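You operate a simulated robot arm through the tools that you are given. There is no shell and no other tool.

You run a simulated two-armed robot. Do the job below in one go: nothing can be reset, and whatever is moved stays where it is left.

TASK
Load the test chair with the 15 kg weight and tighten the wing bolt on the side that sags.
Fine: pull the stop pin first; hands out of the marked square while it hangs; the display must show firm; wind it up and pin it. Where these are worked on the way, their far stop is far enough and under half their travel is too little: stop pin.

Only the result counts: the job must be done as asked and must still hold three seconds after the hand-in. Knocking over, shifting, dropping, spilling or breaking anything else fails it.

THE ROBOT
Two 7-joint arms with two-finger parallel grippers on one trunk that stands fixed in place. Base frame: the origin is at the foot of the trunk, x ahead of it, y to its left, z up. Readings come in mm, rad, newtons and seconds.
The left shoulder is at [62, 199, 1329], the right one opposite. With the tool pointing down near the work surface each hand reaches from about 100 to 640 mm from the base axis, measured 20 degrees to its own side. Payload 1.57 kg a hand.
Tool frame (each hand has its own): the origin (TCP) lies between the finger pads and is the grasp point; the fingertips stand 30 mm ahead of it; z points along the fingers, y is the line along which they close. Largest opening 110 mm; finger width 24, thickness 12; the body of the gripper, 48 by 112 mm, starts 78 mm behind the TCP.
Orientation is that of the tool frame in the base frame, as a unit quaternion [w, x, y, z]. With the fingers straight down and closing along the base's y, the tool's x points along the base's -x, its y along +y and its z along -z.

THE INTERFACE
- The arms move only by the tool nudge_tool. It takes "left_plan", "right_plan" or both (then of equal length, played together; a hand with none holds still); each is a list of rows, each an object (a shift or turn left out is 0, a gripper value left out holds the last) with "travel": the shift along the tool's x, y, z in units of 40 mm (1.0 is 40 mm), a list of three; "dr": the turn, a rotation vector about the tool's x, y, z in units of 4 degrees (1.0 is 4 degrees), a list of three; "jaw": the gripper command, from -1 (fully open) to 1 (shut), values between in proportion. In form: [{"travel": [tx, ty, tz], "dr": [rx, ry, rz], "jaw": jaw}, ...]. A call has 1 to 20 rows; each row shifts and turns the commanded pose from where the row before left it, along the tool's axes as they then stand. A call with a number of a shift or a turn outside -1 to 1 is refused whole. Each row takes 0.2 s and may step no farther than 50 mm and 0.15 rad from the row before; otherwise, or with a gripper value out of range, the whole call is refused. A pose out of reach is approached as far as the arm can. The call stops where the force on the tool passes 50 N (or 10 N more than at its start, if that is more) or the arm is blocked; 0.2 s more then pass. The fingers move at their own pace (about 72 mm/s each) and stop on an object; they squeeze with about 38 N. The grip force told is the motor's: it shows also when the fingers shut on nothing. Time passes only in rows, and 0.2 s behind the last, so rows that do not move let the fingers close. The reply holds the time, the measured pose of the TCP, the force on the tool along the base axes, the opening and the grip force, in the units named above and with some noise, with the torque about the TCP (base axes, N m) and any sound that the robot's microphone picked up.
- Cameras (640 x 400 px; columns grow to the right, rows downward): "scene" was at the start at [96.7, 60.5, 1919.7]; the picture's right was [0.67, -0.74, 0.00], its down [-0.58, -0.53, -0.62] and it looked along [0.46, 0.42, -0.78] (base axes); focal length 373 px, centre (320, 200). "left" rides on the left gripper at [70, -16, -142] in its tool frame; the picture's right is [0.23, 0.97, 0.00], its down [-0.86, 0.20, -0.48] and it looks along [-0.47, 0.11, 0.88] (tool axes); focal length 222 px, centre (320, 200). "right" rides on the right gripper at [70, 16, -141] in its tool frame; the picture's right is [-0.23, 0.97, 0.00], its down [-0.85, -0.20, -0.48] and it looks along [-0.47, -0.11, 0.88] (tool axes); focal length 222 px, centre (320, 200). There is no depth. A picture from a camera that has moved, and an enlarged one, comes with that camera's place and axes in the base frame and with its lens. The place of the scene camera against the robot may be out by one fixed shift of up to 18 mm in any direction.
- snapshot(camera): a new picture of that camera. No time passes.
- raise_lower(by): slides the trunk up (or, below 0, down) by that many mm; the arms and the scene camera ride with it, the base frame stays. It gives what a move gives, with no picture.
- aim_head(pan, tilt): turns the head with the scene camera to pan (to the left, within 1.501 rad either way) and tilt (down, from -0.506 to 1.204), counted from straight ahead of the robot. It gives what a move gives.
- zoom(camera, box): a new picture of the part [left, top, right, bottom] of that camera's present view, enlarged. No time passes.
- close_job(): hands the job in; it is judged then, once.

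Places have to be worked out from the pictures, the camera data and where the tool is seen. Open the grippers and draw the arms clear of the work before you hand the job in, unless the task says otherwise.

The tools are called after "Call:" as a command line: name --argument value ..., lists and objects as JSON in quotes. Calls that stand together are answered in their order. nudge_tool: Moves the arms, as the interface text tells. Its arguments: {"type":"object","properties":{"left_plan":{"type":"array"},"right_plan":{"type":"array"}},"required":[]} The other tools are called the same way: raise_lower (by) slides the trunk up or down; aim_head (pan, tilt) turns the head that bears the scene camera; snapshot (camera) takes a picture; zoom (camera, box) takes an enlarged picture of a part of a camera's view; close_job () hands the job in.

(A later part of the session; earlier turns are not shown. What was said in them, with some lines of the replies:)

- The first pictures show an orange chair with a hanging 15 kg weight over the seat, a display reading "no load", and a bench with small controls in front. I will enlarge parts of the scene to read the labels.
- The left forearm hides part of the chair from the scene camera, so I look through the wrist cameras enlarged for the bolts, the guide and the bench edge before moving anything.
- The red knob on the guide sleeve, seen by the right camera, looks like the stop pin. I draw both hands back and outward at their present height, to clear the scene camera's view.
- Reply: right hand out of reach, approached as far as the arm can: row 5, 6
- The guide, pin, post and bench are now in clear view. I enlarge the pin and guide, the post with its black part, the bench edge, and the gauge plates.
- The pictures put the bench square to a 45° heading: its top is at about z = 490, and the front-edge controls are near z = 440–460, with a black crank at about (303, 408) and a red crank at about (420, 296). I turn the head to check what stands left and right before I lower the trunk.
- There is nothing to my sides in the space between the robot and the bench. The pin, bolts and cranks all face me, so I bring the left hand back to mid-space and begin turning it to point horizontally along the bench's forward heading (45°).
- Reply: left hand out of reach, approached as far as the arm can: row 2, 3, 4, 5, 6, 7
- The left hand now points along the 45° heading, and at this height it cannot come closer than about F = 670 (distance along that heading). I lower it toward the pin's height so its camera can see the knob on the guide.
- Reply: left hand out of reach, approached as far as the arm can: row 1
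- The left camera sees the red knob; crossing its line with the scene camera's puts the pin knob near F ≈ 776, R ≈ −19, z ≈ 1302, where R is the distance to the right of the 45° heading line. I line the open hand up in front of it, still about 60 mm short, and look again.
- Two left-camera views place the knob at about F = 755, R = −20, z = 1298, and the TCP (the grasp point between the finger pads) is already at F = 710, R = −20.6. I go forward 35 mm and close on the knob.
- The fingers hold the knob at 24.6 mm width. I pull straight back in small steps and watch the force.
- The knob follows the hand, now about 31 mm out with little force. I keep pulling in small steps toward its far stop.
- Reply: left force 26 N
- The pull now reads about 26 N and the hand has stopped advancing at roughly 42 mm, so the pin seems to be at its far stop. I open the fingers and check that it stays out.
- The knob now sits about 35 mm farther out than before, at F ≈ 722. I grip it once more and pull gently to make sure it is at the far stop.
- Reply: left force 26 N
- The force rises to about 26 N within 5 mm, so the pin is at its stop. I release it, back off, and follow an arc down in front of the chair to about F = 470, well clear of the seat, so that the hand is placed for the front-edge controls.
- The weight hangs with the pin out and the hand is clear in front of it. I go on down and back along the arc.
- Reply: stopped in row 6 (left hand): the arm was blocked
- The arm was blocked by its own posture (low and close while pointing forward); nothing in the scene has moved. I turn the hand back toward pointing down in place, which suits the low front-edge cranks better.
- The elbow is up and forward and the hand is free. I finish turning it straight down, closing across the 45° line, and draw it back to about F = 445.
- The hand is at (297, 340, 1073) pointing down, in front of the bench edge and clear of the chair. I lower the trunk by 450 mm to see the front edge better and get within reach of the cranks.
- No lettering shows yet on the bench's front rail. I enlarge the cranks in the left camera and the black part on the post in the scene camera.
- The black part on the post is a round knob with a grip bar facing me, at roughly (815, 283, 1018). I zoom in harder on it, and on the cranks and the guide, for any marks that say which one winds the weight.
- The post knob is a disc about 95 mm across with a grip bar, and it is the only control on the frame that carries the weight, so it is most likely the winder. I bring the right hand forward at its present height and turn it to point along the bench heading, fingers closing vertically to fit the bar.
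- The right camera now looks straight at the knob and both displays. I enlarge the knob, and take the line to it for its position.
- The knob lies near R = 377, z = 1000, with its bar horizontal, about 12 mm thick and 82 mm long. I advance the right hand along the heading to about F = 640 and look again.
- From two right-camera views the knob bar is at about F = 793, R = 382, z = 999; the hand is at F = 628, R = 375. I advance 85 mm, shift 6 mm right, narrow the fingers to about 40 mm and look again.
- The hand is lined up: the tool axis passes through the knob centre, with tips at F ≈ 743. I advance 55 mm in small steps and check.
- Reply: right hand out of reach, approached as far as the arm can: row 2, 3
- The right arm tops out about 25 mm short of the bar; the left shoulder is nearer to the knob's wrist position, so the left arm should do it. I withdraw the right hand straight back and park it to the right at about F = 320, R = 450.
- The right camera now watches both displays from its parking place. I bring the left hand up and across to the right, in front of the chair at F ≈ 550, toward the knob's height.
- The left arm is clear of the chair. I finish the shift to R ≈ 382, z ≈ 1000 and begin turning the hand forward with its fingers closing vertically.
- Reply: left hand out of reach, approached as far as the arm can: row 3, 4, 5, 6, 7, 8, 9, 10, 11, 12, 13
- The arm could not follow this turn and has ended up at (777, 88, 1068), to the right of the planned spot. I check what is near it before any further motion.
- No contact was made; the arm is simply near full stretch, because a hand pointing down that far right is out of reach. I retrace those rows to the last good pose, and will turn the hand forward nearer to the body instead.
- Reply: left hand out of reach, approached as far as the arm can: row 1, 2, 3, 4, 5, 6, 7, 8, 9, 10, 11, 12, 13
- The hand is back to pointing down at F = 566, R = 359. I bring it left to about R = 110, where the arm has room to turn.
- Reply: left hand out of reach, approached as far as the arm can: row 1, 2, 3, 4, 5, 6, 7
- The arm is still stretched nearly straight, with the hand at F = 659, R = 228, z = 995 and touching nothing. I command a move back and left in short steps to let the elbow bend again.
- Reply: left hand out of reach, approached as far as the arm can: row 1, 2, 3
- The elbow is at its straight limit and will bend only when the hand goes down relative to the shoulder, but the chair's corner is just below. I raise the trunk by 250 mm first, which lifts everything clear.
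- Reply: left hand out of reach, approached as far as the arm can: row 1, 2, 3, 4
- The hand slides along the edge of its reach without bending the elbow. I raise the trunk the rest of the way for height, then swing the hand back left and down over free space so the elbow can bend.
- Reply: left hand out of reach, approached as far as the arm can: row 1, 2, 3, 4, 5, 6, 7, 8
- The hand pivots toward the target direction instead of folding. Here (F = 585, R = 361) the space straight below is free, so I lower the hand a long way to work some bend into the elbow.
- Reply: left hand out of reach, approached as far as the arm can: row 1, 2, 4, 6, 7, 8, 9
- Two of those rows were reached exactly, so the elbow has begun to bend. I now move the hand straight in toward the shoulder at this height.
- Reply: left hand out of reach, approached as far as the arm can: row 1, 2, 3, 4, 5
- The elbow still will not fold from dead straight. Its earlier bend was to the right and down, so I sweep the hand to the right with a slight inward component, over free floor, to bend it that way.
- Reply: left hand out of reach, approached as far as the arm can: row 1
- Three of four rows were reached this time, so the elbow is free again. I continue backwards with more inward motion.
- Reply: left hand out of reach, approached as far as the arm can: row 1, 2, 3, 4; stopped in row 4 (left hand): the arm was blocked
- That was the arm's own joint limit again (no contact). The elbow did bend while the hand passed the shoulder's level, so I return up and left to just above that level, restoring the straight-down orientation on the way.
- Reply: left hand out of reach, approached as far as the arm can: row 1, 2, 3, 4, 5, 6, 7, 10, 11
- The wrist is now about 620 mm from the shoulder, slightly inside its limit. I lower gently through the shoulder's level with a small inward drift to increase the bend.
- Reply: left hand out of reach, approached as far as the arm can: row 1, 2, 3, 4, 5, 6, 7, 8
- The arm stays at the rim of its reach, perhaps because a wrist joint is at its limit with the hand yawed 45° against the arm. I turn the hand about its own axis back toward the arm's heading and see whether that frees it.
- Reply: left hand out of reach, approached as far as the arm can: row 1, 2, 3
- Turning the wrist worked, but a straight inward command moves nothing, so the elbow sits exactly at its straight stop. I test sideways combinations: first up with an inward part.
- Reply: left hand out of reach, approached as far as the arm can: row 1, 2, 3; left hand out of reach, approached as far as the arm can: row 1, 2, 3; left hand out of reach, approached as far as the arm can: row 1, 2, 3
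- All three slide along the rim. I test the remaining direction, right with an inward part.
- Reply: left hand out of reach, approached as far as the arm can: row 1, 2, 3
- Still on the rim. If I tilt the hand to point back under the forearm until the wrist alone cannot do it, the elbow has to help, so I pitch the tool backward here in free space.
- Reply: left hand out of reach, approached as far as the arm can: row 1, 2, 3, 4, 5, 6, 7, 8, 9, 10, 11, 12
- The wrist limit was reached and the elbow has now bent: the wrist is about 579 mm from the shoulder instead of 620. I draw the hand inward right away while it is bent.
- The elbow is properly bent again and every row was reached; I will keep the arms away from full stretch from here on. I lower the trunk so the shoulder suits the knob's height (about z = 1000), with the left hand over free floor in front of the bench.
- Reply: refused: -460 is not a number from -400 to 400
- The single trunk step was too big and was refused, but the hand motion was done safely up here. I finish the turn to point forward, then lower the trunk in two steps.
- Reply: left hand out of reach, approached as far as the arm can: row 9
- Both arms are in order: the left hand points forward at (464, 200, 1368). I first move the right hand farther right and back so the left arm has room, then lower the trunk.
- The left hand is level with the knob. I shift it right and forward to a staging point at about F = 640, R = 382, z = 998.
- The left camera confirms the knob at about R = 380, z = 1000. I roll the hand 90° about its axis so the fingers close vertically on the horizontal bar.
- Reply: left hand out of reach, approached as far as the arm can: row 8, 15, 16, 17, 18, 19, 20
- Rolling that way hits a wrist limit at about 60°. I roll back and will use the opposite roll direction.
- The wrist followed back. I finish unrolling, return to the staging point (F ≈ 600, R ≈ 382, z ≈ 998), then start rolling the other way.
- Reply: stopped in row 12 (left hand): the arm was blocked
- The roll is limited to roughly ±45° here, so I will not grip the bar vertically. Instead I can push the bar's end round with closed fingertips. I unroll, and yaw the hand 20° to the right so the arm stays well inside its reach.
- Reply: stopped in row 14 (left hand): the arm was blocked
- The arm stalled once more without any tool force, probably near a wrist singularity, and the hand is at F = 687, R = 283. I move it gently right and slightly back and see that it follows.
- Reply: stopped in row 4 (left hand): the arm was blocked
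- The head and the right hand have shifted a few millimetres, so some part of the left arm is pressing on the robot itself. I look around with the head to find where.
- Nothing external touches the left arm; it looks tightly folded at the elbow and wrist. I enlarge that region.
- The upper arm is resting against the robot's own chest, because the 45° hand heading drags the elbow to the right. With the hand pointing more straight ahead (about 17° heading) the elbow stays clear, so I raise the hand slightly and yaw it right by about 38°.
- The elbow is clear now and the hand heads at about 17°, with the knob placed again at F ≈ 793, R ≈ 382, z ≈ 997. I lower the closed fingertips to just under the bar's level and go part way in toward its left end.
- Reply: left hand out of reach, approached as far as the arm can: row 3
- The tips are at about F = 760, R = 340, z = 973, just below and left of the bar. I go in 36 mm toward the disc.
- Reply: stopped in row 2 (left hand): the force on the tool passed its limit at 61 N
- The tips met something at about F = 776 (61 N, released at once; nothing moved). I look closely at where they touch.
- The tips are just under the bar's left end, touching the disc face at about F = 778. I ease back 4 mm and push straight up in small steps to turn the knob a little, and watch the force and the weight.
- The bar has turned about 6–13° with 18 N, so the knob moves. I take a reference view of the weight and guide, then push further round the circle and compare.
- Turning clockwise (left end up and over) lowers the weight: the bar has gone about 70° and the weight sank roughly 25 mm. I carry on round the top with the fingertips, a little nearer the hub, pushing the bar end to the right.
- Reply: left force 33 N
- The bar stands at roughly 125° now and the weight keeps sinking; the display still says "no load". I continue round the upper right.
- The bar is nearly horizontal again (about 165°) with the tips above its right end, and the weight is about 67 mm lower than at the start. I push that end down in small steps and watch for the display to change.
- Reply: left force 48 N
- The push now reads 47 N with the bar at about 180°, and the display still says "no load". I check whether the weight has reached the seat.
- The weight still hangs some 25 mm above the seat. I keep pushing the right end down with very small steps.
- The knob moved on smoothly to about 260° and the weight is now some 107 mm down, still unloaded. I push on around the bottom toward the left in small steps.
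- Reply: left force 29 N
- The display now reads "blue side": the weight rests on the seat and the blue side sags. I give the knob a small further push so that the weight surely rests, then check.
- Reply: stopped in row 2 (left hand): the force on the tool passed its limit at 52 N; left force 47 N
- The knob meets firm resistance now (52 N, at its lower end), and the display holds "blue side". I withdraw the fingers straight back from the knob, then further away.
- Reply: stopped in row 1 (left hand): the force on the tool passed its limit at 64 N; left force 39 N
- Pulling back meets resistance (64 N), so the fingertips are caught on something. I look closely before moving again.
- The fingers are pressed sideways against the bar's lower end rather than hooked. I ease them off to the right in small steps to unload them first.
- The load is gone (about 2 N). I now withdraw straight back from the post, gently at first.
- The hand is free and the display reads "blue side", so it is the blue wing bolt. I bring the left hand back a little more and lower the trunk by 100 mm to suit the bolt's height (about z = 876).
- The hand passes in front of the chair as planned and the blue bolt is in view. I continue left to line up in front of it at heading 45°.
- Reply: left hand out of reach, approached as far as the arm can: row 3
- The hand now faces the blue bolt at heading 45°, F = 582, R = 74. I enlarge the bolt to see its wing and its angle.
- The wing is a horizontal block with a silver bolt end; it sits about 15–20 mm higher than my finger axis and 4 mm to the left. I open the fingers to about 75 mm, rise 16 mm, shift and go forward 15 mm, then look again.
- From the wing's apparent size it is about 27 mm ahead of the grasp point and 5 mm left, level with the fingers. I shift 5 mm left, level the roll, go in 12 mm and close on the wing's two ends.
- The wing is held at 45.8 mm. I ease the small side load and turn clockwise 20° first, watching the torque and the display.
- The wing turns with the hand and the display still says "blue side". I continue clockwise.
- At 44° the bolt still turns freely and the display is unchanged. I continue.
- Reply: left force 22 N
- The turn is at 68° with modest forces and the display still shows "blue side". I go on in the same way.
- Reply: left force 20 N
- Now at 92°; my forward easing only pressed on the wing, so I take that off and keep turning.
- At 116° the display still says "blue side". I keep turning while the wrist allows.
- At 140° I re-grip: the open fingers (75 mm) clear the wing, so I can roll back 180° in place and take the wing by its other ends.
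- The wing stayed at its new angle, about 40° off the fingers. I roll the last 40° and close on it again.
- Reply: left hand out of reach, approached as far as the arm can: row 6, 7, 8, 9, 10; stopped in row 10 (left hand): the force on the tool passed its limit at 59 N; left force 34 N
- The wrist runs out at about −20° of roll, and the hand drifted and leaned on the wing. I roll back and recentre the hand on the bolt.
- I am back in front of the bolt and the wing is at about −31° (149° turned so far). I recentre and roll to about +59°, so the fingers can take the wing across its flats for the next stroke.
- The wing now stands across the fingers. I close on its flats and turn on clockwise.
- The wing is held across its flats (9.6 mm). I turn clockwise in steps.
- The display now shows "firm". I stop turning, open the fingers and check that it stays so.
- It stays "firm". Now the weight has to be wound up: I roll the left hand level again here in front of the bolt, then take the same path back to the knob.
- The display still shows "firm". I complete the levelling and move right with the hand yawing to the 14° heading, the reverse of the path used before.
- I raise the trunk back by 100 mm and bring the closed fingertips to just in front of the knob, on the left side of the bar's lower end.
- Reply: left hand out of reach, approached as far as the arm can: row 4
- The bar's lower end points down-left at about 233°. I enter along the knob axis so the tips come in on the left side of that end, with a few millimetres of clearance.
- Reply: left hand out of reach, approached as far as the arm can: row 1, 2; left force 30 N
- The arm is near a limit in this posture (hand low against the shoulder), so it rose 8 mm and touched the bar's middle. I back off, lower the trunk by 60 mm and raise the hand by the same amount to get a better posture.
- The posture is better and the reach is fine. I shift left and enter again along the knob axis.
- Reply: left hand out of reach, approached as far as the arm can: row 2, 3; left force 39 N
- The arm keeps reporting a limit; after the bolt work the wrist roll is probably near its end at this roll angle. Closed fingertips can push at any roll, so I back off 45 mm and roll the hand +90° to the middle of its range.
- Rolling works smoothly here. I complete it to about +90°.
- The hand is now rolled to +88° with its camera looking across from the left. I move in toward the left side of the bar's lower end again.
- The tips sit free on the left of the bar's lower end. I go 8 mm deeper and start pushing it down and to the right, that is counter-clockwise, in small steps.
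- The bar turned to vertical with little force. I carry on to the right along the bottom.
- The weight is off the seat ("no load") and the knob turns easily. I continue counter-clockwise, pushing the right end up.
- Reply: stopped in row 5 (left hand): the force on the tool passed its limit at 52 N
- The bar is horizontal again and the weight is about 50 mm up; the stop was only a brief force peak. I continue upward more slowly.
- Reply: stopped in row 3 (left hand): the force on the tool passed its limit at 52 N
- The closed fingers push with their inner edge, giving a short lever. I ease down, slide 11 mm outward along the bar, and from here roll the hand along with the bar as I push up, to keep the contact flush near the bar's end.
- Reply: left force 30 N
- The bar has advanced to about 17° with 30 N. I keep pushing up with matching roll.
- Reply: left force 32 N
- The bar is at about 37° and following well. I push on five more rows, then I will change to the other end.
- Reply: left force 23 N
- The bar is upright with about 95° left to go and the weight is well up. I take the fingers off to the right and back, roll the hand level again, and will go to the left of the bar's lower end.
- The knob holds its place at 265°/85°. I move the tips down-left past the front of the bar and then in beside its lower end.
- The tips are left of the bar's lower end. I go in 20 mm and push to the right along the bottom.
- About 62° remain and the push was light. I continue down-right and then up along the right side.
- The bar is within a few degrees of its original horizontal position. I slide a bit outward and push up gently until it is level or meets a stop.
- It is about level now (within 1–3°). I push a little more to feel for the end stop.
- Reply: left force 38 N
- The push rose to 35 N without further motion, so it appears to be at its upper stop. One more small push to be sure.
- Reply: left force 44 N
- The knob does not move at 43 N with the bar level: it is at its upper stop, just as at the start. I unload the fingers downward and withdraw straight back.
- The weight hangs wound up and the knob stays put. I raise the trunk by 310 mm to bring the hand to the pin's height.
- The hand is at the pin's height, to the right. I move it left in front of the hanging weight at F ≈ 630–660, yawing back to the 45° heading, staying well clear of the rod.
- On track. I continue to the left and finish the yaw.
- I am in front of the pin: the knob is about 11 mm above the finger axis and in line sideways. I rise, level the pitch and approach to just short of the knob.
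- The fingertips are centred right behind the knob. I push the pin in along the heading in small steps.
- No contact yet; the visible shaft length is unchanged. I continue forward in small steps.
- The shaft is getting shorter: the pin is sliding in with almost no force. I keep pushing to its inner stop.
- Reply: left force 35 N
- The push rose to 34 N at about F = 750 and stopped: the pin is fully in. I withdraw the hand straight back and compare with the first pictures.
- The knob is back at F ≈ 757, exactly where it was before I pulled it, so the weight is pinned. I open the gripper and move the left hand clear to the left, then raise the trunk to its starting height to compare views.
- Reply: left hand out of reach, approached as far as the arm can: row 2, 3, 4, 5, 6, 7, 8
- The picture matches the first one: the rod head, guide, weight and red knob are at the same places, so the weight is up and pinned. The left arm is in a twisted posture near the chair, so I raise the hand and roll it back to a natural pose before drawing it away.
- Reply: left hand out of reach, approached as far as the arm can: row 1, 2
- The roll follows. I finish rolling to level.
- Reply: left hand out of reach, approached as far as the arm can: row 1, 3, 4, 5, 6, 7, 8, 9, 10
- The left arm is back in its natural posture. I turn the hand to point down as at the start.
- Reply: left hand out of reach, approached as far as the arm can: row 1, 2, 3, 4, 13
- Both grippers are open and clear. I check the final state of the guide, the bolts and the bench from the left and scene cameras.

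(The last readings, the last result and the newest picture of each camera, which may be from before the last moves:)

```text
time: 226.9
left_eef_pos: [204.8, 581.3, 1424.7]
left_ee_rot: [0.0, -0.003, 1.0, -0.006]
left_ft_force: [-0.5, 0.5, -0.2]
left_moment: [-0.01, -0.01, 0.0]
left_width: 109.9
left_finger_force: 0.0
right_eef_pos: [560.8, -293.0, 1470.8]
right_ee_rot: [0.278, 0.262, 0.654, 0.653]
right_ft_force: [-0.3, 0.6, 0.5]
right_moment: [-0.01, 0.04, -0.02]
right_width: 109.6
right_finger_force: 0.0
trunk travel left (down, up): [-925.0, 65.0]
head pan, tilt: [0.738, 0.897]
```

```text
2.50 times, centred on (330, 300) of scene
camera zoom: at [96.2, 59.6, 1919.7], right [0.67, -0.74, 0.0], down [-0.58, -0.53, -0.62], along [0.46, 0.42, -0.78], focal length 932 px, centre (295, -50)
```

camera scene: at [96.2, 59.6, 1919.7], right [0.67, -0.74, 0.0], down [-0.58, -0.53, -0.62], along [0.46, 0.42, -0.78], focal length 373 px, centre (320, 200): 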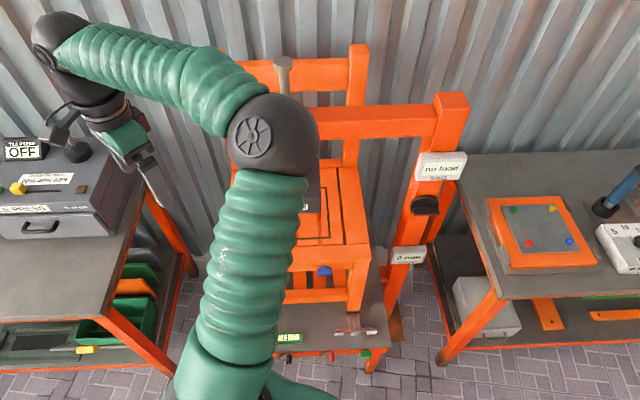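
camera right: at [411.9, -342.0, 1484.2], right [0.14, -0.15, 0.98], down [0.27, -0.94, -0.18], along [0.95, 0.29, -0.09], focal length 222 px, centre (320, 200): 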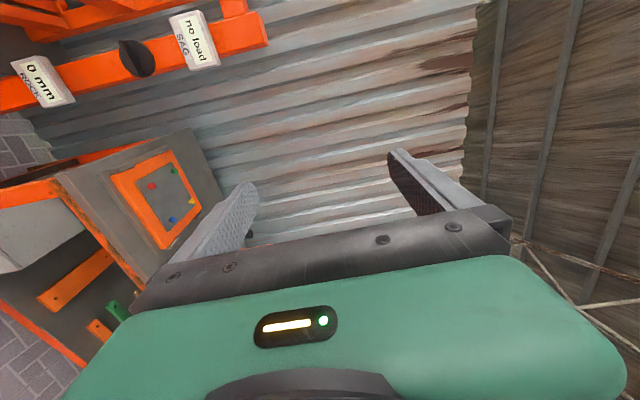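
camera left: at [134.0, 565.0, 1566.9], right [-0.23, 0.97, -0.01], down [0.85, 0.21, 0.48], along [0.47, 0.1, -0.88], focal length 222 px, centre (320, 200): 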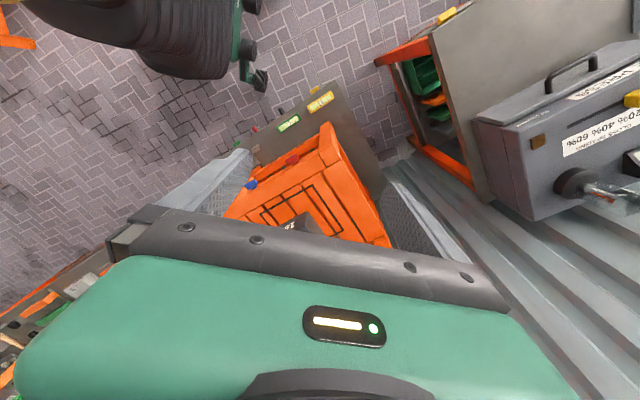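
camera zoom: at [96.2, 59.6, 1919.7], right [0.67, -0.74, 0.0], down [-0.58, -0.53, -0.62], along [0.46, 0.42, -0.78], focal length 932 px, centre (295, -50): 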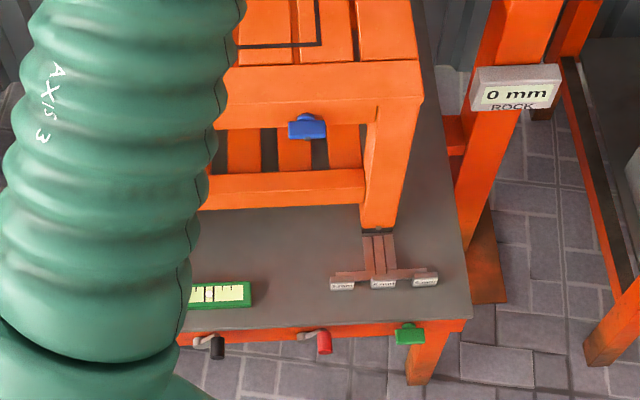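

The chair, gauges and bench items are where they were, and the blue wing is tightened. One last look at the knob and the pin before handing in.

Call:
zoom --camera "right" --box '[80, 10, 240, 110]'

Call:
nudge_tool --left_plan '[{"travel": [0.4, 0.4, 0]}, {"travel": [0.4, 0.4, 0]}]'

Call:
aim_head --pan 0.6 --tilt 0.85

Call:
snapshot --camera "scene"

```text
4.00 times, centred on (160, 60) of right
camera zoom: at [411.9, -342.0, 1484.2], right [0.14, -0.15, 0.98], down [0.27, -0.94, -0.18], along [0.95, 0.29, -0.09], focal length 888 px, centre (960, 760)
```

zoom: 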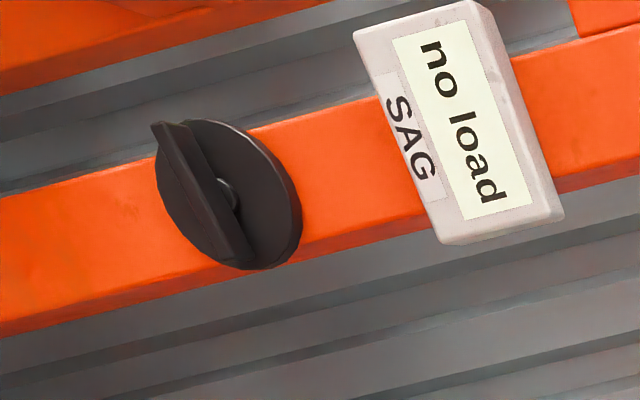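

```text
time: 227.5
left_eef_pos: [171.2, 613.2, 1425.0]
left_ee_rot: [-0.001, -0.004, 1.0, -0.007]
left_ft_force: [0.5, 0.1, 0.0]
left_moment: [0.02, -0.03, -0.01]
left_width: 110.0
left_finger_force: 0.1
right_eef_pos: [561.1, -290.1, 1471.7]
right_ee_rot: [0.278, 0.262, 0.655, 0.653]
right_ft_force: [0.1, 0.0, 0.8]
right_moment: [-0.01, 0.03, 0.01]
right_width: 109.9
right_finger_force: 0.1
trunk travel left (down, up): [-925.0, 65.0]
head pan, tilt: [0.738, 0.897]
```

```text
time: 228.2
left_eef_pos: [171.6, 610.9, 1424.3]
left_ee_rot: [0.0, -0.005, 1.0, -0.005]
left_ft_force: [0.6, -0.4, -0.5]
left_moment: [0.01, 0.03, -0.03]
left_width: 109.8
left_finger_force: 0.0
right_eef_pos: [561.2, -293.6, 1470.4]
right_ee_rot: [0.278, 0.262, 0.653, 0.654]
right_ft_force: [-0.4, 0.0, 0.9]
right_moment: [0.03, 0.02, -0.01]
right_width: 110.1
right_finger_force: 0.0
trunk travel left (down, up): [-925.0, 65.0]
head pan, tilt: [0.6, 0.85]
```

```text
taken
camera scene: at [105.4, 50.5, 1923.3], right [0.57, -0.82, 0.0], down [-0.62, -0.42, -0.66], along [0.54, 0.37, -0.75], focal length 373 px, centre (320, 200)
```

scene: 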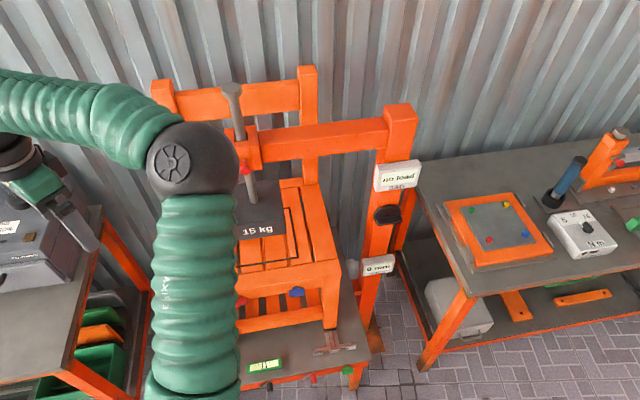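

The knob bar computes as level (within about 4°). I take a last close look at the pin.

Call:
zoom --camera "scene" --box '[200, 70, 320, 250]'

```text
2.22 times, centred on (260, 160) of scene
camera zoom: at [105.4, 50.5, 1923.3], right [0.57, -0.82, 0.0], down [-0.62, -0.42, -0.66], along [0.54, 0.37, -0.75], focal length 828 px, centre (453, 289)
```

zoom: 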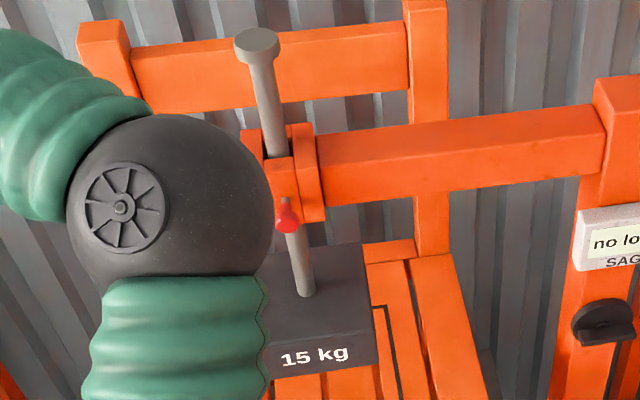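

The weight hangs at its starting height with the red pin pushed in. The display showed "firm" under load, both grippers are open and both arms are clear of the work, so I hand the job in.

Call:
close_job

```text
The job is handed in.
```

I loaded the chair with the 15 kg weight, tightened the blue wing bolt until the display read "firm", then wound the weight back up and pinned it. The job is handed in; I have no verdict back from the judging.

- **Stop pin:** I pulled it to its far stop before loading. At the end I pushed it back in to its original position.
- **Loading:** The knob on the post lowered the weight onto the seat, and the display then read "blue side". No hand went into the marked square while the weight hung.
- **Bolt:** I turned the blue bolt clockwise about half a turn. The display changed to "firm" and stayed there until I lifted the weight.
- **Weight back up:** I wound the knob back to its upper stop. The weight hangs at its starting height, and the display shows "no load".

At one point the left hand drifted and leaned on the blue wing with a peak of about 59 N. In the later pictures the chair and bench items I could see were where they started. Both grippers are open and both arms are clear of the work.
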